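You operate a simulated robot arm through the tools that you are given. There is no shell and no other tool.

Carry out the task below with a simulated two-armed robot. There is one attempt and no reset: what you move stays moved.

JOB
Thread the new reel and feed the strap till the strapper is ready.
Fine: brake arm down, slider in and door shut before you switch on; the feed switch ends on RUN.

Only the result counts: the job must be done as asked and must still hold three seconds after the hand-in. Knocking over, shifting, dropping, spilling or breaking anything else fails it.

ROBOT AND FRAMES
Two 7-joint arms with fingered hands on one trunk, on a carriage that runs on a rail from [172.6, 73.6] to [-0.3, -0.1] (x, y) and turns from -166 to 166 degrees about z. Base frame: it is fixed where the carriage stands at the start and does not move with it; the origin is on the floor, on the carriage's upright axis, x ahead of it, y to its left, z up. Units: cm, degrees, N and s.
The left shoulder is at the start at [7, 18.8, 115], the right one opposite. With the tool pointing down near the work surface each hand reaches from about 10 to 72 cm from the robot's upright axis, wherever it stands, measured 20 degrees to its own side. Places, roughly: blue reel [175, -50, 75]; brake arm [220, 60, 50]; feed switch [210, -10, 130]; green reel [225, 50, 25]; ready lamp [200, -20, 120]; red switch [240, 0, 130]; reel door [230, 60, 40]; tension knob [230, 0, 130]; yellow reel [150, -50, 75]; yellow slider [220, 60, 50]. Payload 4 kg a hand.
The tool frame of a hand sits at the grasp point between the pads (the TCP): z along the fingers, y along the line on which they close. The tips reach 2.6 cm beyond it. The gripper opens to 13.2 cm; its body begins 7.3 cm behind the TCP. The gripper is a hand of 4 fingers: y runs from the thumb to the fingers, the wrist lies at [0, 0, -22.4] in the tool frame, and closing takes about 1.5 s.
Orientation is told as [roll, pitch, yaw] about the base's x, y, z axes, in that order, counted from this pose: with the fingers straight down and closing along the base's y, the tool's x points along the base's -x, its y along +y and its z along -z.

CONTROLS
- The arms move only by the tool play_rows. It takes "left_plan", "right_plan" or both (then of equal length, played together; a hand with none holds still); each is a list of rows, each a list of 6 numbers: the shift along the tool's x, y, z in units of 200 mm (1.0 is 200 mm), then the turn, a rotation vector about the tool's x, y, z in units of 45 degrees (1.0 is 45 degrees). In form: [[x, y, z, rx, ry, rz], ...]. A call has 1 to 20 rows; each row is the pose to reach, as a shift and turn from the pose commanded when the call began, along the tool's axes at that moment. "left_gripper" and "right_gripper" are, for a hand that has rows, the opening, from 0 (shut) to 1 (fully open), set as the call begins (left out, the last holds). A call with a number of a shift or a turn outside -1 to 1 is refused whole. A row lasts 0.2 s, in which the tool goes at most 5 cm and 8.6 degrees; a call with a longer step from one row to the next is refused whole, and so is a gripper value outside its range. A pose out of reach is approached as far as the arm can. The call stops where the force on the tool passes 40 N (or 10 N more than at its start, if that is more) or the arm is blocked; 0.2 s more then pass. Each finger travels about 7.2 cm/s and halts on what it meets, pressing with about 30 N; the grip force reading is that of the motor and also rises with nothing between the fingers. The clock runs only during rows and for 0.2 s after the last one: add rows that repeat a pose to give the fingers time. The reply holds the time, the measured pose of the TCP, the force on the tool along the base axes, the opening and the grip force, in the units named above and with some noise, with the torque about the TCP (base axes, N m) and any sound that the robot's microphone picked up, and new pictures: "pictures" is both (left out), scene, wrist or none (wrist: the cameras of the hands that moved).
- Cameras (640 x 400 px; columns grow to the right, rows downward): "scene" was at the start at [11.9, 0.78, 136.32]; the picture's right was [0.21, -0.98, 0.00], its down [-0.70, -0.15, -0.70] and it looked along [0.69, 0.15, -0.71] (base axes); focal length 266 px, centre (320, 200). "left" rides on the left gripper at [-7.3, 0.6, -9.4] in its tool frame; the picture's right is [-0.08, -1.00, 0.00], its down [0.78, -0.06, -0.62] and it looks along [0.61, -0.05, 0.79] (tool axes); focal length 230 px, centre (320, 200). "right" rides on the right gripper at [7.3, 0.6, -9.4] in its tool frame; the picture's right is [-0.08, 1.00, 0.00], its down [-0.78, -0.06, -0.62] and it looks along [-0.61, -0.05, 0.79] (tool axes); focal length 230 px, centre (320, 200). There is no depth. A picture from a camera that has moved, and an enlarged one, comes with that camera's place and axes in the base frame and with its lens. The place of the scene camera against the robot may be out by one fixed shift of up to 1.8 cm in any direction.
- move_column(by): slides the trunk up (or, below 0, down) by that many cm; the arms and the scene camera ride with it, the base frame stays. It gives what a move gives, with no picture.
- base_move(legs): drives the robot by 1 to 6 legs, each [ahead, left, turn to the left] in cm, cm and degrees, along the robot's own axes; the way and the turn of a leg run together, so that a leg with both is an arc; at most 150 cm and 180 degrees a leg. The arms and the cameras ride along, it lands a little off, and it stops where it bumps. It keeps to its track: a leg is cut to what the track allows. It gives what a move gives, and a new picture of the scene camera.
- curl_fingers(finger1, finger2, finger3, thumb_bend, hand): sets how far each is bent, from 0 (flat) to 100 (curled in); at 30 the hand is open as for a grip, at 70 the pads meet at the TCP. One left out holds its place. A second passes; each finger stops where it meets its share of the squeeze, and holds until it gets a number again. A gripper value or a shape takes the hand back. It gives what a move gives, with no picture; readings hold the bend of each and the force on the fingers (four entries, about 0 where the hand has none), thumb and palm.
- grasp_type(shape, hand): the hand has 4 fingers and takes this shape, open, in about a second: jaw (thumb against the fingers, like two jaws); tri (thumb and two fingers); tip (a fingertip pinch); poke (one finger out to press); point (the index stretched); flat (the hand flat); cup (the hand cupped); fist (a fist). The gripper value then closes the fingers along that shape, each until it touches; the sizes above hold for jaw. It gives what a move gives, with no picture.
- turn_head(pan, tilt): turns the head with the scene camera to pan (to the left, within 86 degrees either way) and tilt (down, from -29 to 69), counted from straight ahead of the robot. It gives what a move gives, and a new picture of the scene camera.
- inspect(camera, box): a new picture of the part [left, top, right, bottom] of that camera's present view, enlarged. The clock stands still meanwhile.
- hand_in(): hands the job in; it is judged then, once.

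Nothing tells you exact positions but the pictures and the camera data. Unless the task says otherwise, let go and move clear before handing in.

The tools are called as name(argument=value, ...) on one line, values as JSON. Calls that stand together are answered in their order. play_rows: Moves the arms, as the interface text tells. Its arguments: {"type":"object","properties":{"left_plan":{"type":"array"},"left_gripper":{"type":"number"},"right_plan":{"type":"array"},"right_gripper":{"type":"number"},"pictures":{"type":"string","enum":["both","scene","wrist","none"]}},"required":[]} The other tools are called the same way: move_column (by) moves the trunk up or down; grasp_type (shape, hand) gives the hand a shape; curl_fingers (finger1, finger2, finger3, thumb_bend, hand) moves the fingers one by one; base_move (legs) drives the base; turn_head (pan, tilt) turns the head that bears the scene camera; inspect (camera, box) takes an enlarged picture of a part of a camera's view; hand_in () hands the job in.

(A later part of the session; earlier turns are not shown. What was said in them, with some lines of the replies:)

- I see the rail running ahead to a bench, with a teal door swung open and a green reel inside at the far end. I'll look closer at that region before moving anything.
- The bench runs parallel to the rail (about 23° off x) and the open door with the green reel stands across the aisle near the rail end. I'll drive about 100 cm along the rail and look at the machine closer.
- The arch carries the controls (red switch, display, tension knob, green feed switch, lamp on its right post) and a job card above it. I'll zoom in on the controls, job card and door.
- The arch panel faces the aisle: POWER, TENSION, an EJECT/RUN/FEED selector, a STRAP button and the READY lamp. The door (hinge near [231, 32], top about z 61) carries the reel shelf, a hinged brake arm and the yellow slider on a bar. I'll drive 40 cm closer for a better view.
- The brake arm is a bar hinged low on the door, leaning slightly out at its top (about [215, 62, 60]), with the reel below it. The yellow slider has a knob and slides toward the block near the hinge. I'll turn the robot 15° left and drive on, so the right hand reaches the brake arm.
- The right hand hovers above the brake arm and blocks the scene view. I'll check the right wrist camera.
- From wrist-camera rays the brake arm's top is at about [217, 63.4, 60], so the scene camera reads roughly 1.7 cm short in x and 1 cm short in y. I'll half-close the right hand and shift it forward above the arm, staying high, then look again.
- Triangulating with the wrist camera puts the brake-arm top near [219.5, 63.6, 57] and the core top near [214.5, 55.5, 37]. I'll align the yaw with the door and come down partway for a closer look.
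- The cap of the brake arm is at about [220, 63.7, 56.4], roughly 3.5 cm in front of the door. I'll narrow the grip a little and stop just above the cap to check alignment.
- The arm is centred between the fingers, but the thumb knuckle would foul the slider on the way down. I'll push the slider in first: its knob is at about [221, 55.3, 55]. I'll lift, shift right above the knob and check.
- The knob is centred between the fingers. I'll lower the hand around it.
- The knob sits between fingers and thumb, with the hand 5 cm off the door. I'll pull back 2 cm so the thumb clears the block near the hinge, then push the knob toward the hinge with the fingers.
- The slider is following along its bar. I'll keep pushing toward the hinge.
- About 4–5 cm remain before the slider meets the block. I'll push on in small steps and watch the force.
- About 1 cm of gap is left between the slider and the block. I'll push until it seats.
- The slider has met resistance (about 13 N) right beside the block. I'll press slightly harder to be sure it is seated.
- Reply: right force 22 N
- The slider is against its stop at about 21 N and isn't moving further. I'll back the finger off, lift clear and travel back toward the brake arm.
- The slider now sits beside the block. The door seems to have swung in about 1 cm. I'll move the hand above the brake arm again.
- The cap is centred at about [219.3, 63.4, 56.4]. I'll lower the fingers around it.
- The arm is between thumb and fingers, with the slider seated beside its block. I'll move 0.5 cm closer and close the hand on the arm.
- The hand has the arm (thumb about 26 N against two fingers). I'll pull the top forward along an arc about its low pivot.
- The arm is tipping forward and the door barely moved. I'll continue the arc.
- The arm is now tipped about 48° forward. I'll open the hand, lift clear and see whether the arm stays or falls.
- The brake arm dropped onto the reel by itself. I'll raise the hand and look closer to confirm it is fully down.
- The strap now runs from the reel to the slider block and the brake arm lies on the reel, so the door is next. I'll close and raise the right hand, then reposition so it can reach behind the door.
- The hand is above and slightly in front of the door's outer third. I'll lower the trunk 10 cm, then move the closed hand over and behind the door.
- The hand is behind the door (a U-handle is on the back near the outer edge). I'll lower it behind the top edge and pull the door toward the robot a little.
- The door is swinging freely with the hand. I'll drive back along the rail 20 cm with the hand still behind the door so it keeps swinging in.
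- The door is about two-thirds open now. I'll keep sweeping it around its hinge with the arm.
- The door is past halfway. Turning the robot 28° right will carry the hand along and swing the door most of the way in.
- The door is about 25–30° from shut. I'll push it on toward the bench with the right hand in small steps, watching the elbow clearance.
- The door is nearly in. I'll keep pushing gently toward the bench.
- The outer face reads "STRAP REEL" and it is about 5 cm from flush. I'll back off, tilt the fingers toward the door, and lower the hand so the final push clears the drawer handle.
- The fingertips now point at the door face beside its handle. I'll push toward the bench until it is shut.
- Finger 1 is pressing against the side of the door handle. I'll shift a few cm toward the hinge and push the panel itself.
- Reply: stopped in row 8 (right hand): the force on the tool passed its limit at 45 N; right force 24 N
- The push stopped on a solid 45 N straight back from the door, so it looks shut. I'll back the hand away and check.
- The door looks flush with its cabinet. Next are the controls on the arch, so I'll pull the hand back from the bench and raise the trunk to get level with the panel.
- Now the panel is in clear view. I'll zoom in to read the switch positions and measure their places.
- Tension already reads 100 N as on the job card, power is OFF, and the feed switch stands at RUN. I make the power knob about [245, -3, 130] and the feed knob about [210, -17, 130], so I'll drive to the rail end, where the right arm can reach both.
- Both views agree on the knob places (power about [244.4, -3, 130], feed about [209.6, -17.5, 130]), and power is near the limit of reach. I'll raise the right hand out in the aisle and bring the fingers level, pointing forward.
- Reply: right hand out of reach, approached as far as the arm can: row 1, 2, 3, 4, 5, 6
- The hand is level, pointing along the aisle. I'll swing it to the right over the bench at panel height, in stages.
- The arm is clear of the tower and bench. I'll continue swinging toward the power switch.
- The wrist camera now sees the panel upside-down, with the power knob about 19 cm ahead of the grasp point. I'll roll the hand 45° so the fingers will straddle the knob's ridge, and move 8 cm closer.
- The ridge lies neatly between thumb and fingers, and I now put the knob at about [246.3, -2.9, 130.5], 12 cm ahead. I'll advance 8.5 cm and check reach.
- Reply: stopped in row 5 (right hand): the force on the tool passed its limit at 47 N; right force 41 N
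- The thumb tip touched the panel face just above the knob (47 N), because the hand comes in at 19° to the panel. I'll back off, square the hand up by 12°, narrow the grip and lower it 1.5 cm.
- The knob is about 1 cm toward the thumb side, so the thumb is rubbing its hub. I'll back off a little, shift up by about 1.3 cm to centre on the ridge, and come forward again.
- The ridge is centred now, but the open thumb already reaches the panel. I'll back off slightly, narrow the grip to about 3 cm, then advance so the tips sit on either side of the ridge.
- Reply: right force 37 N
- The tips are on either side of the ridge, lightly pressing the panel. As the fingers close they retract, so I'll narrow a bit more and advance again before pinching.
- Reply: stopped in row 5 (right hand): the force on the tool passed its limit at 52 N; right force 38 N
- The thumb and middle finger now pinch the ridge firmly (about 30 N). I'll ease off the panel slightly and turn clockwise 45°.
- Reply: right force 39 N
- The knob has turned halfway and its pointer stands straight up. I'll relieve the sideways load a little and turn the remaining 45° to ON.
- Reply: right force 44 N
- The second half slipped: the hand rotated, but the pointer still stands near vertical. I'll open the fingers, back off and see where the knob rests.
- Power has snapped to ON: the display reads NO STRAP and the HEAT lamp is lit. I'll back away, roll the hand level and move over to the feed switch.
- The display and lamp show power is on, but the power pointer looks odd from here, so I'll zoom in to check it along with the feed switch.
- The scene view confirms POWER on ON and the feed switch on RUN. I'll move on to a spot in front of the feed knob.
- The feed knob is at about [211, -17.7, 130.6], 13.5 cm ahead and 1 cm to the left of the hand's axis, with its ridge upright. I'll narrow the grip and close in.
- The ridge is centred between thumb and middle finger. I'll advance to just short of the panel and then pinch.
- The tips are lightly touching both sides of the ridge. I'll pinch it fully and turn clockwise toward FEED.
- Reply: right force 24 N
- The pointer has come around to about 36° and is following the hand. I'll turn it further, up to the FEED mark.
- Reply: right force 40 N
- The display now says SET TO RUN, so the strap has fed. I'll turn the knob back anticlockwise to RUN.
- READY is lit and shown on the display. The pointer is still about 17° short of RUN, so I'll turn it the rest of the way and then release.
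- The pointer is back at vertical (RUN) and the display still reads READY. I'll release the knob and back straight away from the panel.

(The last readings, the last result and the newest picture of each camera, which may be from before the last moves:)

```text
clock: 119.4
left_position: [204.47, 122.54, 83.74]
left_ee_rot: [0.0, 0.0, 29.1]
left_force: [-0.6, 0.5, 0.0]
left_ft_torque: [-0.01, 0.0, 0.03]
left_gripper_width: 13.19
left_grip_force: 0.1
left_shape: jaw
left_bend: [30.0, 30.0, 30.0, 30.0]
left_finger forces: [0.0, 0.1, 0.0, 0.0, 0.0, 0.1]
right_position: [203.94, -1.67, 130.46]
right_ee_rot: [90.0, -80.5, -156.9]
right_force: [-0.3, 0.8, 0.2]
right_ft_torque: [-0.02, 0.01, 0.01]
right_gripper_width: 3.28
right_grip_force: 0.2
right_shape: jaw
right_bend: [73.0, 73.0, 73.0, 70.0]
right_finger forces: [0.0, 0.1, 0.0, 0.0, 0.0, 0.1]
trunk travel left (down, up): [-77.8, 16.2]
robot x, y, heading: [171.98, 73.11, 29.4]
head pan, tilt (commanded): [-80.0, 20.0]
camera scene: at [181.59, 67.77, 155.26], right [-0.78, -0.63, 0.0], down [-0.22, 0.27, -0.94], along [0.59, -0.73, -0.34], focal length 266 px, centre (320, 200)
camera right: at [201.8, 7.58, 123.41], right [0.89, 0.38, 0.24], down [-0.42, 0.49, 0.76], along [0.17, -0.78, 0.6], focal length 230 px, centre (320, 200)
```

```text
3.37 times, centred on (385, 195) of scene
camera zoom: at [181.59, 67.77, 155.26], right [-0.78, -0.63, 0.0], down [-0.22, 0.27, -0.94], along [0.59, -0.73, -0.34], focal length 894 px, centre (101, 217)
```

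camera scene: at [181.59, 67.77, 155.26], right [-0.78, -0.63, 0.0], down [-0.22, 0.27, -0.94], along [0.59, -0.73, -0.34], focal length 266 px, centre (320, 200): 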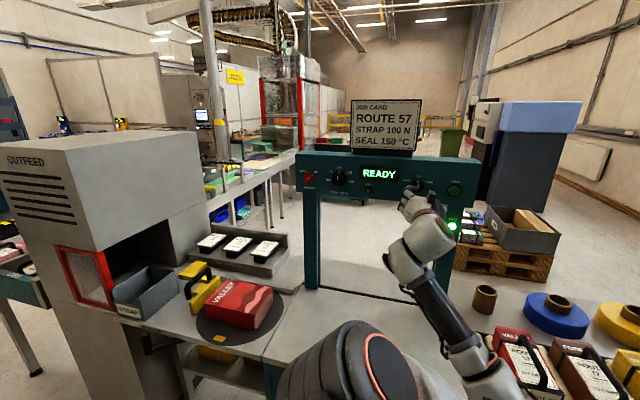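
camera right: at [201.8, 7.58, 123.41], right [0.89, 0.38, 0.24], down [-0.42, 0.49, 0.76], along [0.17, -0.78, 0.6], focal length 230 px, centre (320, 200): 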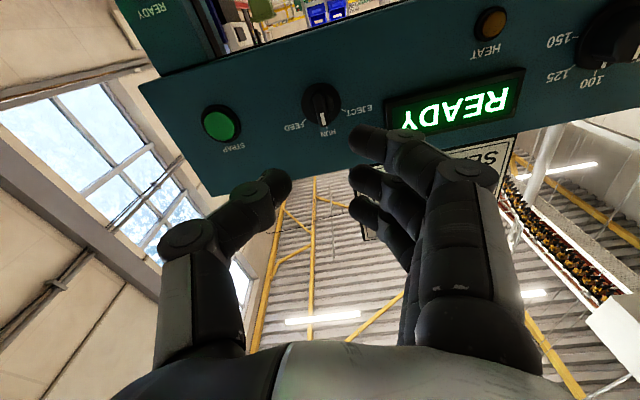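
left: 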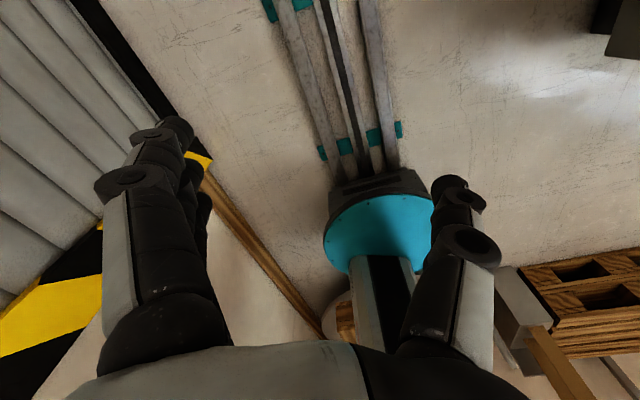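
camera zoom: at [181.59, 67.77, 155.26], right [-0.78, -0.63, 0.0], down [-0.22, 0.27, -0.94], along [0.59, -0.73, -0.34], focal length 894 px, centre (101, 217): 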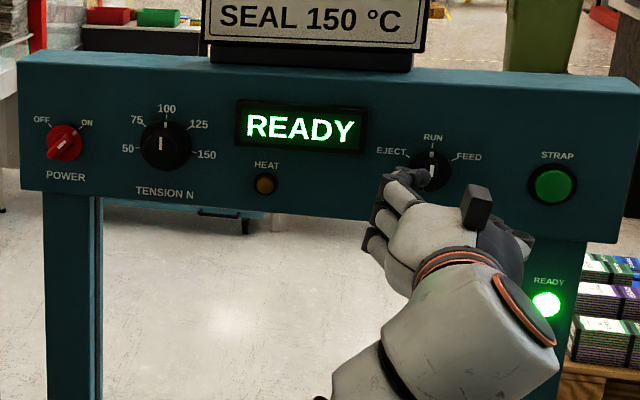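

Everything reads right: POWER on, feed on RUN, READY lit. But my forearm is now near the wrapped books on the rollers, so I'll look closely before moving it further.

inspect(camera="scene", box=[400, 260, 640, 400])

turn_head(pan=-86, tilt=45)

```text
2.67 times, centred on (520, 330) of scene
camera zoom: at [181.59, 67.77, 155.26], right [-0.78, -0.63, 0.0], down [-0.22, 0.27, -0.94], along [0.59, -0.73, -0.34], focal length 708 px, centre (-213, -147)
```

zoom: 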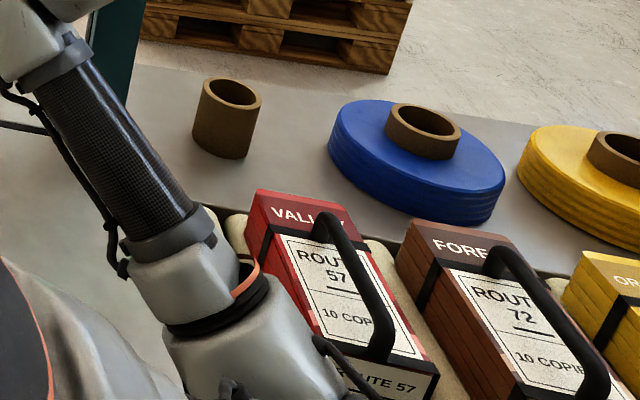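

```text
clock: 120.3
left_position: [204.48, 122.42, 83.81]
left_ee_rot: [0.0, 0.0, 29.1]
left_force: [-0.2, -0.6, 0.0]
left_ft_torque: [-0.01, 0.0, 0.0]
left_gripper_width: 13.21
left_grip_force: 0.1
left_shape: jaw
left_bend: [30.0, 30.0, 30.0, 30.0]
left_finger forces: [0.1, 0.0, 0.0, 0.1, 0.0, 0.0]
right_position: [203.9, -1.65, 130.41]
right_ee_rot: [90.3, -80.6, -157.2]
right_force: [0.5, -0.5, 0.4]
right_ft_torque: [-0.01, -0.01, -0.03]
right_gripper_width: 3.25
right_grip_force: 0.3
right_shape: jaw
right_bend: [73.0, 73.0, 73.0, 70.0]
right_finger forces: [0.1, 0.0, 0.0, 0.0, 0.0, 0.0]
trunk travel left (down, up): [-77.8, 16.2]
robot x, y, heading: [172.41, 73.51, 29.2]
head pan, tilt (commanded): [-85.9, 45.0]
camera scene: at [180.11, 68.25, 151.4], right [-0.84, -0.55, 0.0], down [-0.39, 0.59, -0.71], along [0.39, -0.59, -0.71], focal length 266 px, centre (320, 200)
```

scene: 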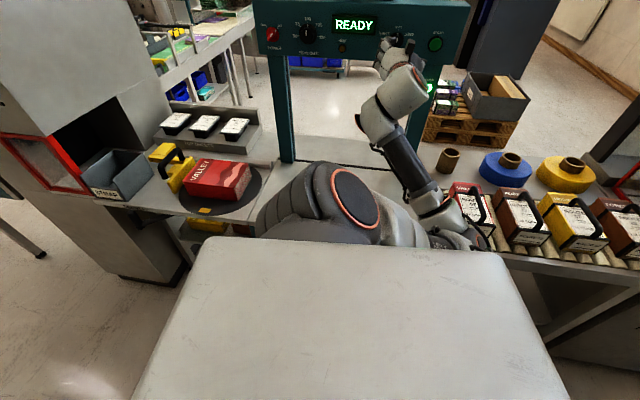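

The elbow is well above and in front of the books (about z 117), with no contact. I'll turn the base 20° left so the arm swings away from the panel and books.

base_move(legs=[[0, 0, 18]])

inspect(camera="scene", box=[300, 0, 640, 300])

```text
clock: 121.7
left_position: [188.06, 129.83, 83.71]
left_ee_rot: [0.1, -0.1, 46.9]
left_force: [-0.1, -0.4, 0.0]
left_ft_torque: [-0.03, 0.01, -0.03]
left_gripper_width: 13.2
left_grip_force: 0.1
left_shape: jaw
left_bend: [30.0, 30.0, 30.0, 30.0]
left_finger forces: [0.1, 0.1, 0.0, 0.0, 0.1, 0.1]
right_position: [225.21, 11.49, 130.56]
right_ee_rot: [90.2, -80.6, -139.4]
right_force: [0.1, -0.3, -0.3]
right_ft_torque: [0.02, 0.03, -0.01]
right_gripper_width: 3.28
right_grip_force: 0.0
right_shape: jaw
right_bend: [73.0, 73.0, 73.0, 70.0]
right_finger forces: [0.0, 0.0, 0.1, 0.0, 0.1, 0.1]
trunk travel left (down, up): [-77.8, 16.2]
robot x, y, heading: [172.13, 73.32, 46.8]
head pan, tilt (commanded): [-85.9, 45.0]
camera scene: at [181.03, 71.11, 151.4], right [-0.63, -0.78, 0.0], down [-0.55, 0.45, -0.71], along [0.55, -0.45, -0.71], focal length 266 px, centre (320, 200)
```

scene: 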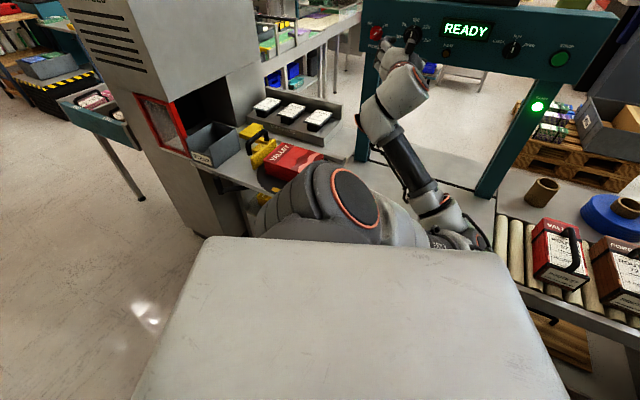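

```text
1.33 times, centred on (470, 150) of scene
camera zoom: at [181.03, 71.11, 151.4], right [-0.63, -0.78, 0.0], down [-0.55, 0.45, -0.71], along [0.55, -0.45, -0.71], focal length 354 px, centre (120, 267)
```

zoom: 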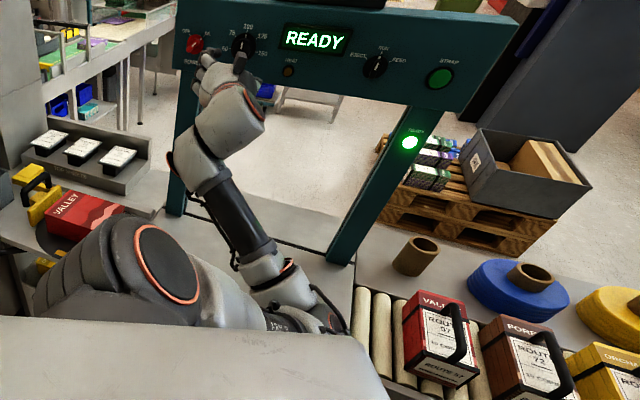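

The arm swung clear and READY stays lit. I'll pull the hand back another 10 cm and do a last check of the panel and door.

play_rows(right_plan=[[0, 0, -0.12, 0, 0, 0], [0, 0, -0.25, 0, 0, 0], [0, 0, -0.38, 0, 0, 0], [0, 0, -0.5, 0, 0, 0], [0, 0, -0.5, 0, 0, 0]], pictures="both")

inspect(camera="scene", box=[340, 0, 620, 150])

turn_head(pan=-60, tilt=62)

```text
clock: 122.9
left_position: [188.19, 130.05, 83.74]
left_ee_rot: [0.0, 0.1, 46.8]
left_force: [0.0, -0.3, 0.3]
left_ft_torque: [0.01, 0.01, -0.05]
left_gripper_width: 13.17
left_grip_force: 0.1
left_shape: jaw
left_bend: [30.0, 30.0, 30.0, 30.0]
left_finger forces: [0.0, 0.1, 0.0, 0.1, 0.0, 0.0]
right_position: [219.94, 17.23, 129.99]
right_ee_rot: [90.1, -80.7, -139.2]
right_force: [0.1, 0.5, -0.1]
right_ft_torque: [-0.02, 0.01, -0.01]
right_gripper_width: 3.26
right_grip_force: 0.1
right_shape: jaw
right_bend: [73.0, 73.0, 73.0, 70.0]
right_finger forces: [0.1, 0.0, 0.1, 0.0, 0.1, 0.0]
right hand out of reach, approached as far as the arm can: row 3, 4, 5
trunk travel left (down, up): [-77.8, 16.2]
robot x, y, heading: [172.56, 73.47, 46.6]
head pan, tilt (commanded): [-85.9, 45.0]
camera scene: at [181.21, 71.12, 151.39], right [-0.63, -0.78, 0.0], down [-0.55, 0.45, -0.71], along [0.55, -0.45, -0.71], focal length 266 px, centre (320, 200)
camera right: at [215.12, 25.31, 122.92], right [0.73, 0.64, 0.24], down [-0.55, 0.34, 0.76], along [0.4, -0.69, 0.6], focal length 230 px, centre (320, 200)
```

scene: 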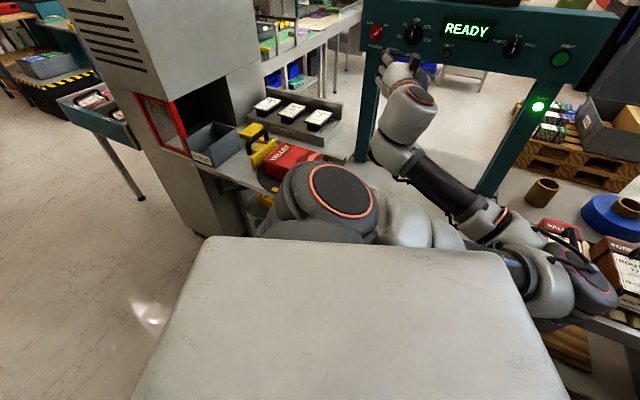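
right: 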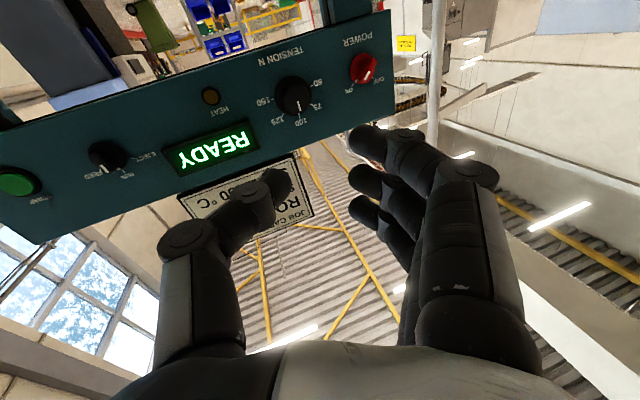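

```text
2.29 times, centred on (480, 75) of scene
camera zoom: at [181.21, 71.12, 151.39], right [-0.63, -0.78, 0.0], down [-0.55, 0.45, -0.71], along [0.55, -0.45, -0.71], focal length 607 px, centre (-46, 486)
```

zoom: 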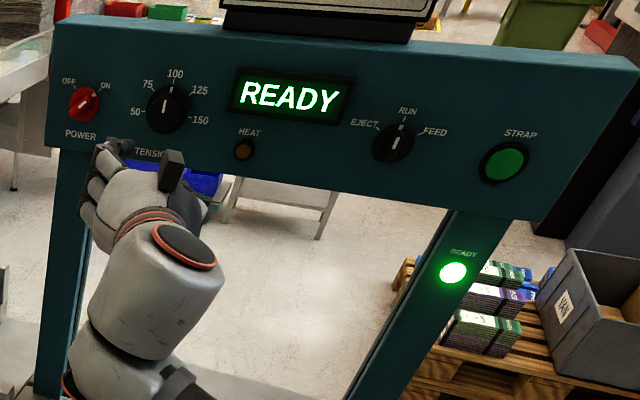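

```text
clock: 123.8
left_position: [188.1, 129.89, 83.69]
left_ee_rot: [0.0, 0.0, 46.8]
left_force: [-1.1, 0.3, 0.0]
left_ft_torque: [-0.02, -0.01, -0.01]
left_gripper_width: 13.17
left_grip_force: 0.2
left_shape: jaw
left_bend: [30.0, 30.0, 30.0, 30.0]
left_finger forces: [0.1, 0.1, 0.0, 0.1, 0.1, 0.1]
right_position: [219.84, 17.24, 130.11]
right_ee_rot: [90.4, -80.4, -139.5]
right_force: [0.6, -0.5, -0.8]
right_ft_torque: [0.0, -0.01, 0.0]
right_gripper_width: 3.28
right_grip_force: 0.0
right_shape: jaw
right_bend: [73.0, 73.0, 73.0, 70.0]
right_finger forces: [0.0, 0.0, 0.0, 0.0, 0.0, 0.0]
trunk travel left (down, up): [-77.8, 16.2]
robot x, y, heading: [172.18, 73.44, 46.7]
head pan, tilt (commanded): [-60.0, 62.0]
camera scene: at [181.01, 74.77, 149.22], right [-0.23, -0.97, 0.0], down [-0.86, 0.2, -0.47], along [0.46, -0.11, -0.88], focal length 266 px, centre (320, 200)
```

scene: 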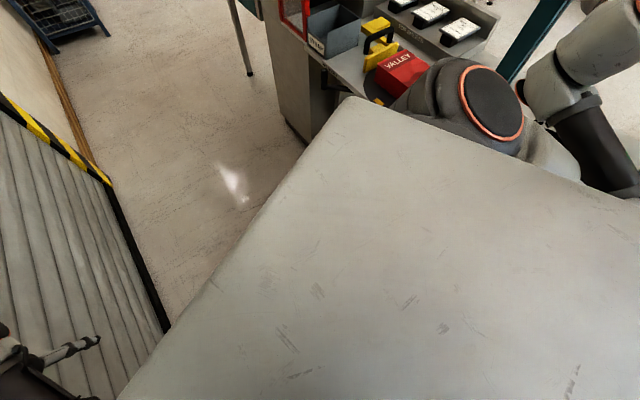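

READY still shows with the feed on RUN. I'll take one last look at the books and rollers beside the elbow.

turn_head(pan=-86, tilt=35)

inspect(camera="scene", box=[380, 60, 640, 300])

```text
clock: 124.7
left_position: [188.05, 130.12, 83.68]
left_ee_rot: [0.0, 0.1, 46.8]
left_force: [0.2, 0.3, 0.3]
left_ft_torque: [0.03, 0.03, 0.03]
left_gripper_width: 13.18
left_grip_force: 0.0
left_shape: jaw
left_bend: [30.0, 30.0, 30.0, 30.0]
left_finger forces: [0.0, 0.0, 0.0, 0.0, 0.1, 0.0]
right_position: [219.78, 17.11, 130.02]
right_ee_rot: [90.6, -80.5, -139.6]
right_force: [-0.4, 0.1, -0.6]
right_ft_torque: [-0.01, 0.02, 0.02]
right_gripper_width: 3.26
right_grip_force: 0.1
right_shape: jaw
right_bend: [73.0, 73.0, 73.0, 70.0]
right_finger forces: [0.0, 0.0, 0.1, 0.0, 0.1, 0.0]
trunk travel left (down, up): [-77.8, 16.2]
robot x, y, heading: [172.26, 73.54, 47.0]
head pan, tilt (commanded): [-85.9, 35.0]
camera scene: at [181.55, 70.72, 152.87], right [-0.63, -0.78, 0.0], down [-0.45, 0.36, -0.82], along [0.64, -0.52, -0.57], focal length 266 px, centre (320, 200)
```

scene: 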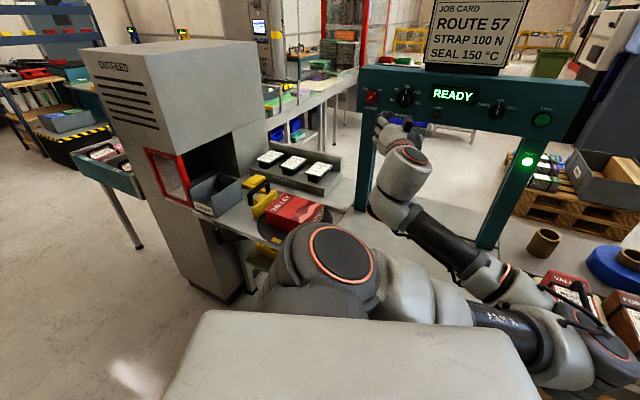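

```text
1.67 times, centred on (510, 180) of scene
camera zoom: at [181.55, 70.72, 152.87], right [-0.63, -0.78, 0.0], down [-0.45, 0.36, -0.82], along [0.64, -0.52, -0.57], focal length 442 px, centre (3, 233)
```

zoom: 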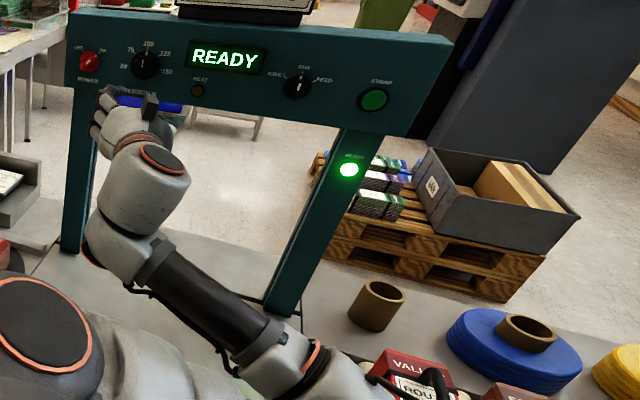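

Power is ON, the feed switch is on RUN, the READY lamp and display are lit, and the books beside the arm are upright. The hands are empty and clear, so I'm handing the job in.

hand_in()

```text
The job is handed in.
```

The new strap is threaded and fed, and the strapper shows READY on both its lamp and its display. I've handed the job in; no verdict on it came back.

- **Reel:** I took the green reel already mounted on the door to be the new one. Once the slider was in and the brake arm down, the strap ran from the reel to the slider.
- **Before switching on:** the slider was in, the brake arm was down on the reel, and the door was pushed shut until it stopped firmly. I did not look at the door again after switching on.
- **Switches:** power is ON. I turned the feed switch to FEED until the display said SET TO RUN, then turned it back to RUN. I left the tension knob at 100 N, which matches the job card.
- **Unplanned contact:** while I was lining up on the power knob, the right thumb pressed the panel face with about 47 N. I saw no marks or movement afterwards. The books on the rollers beside the arm are still upright.
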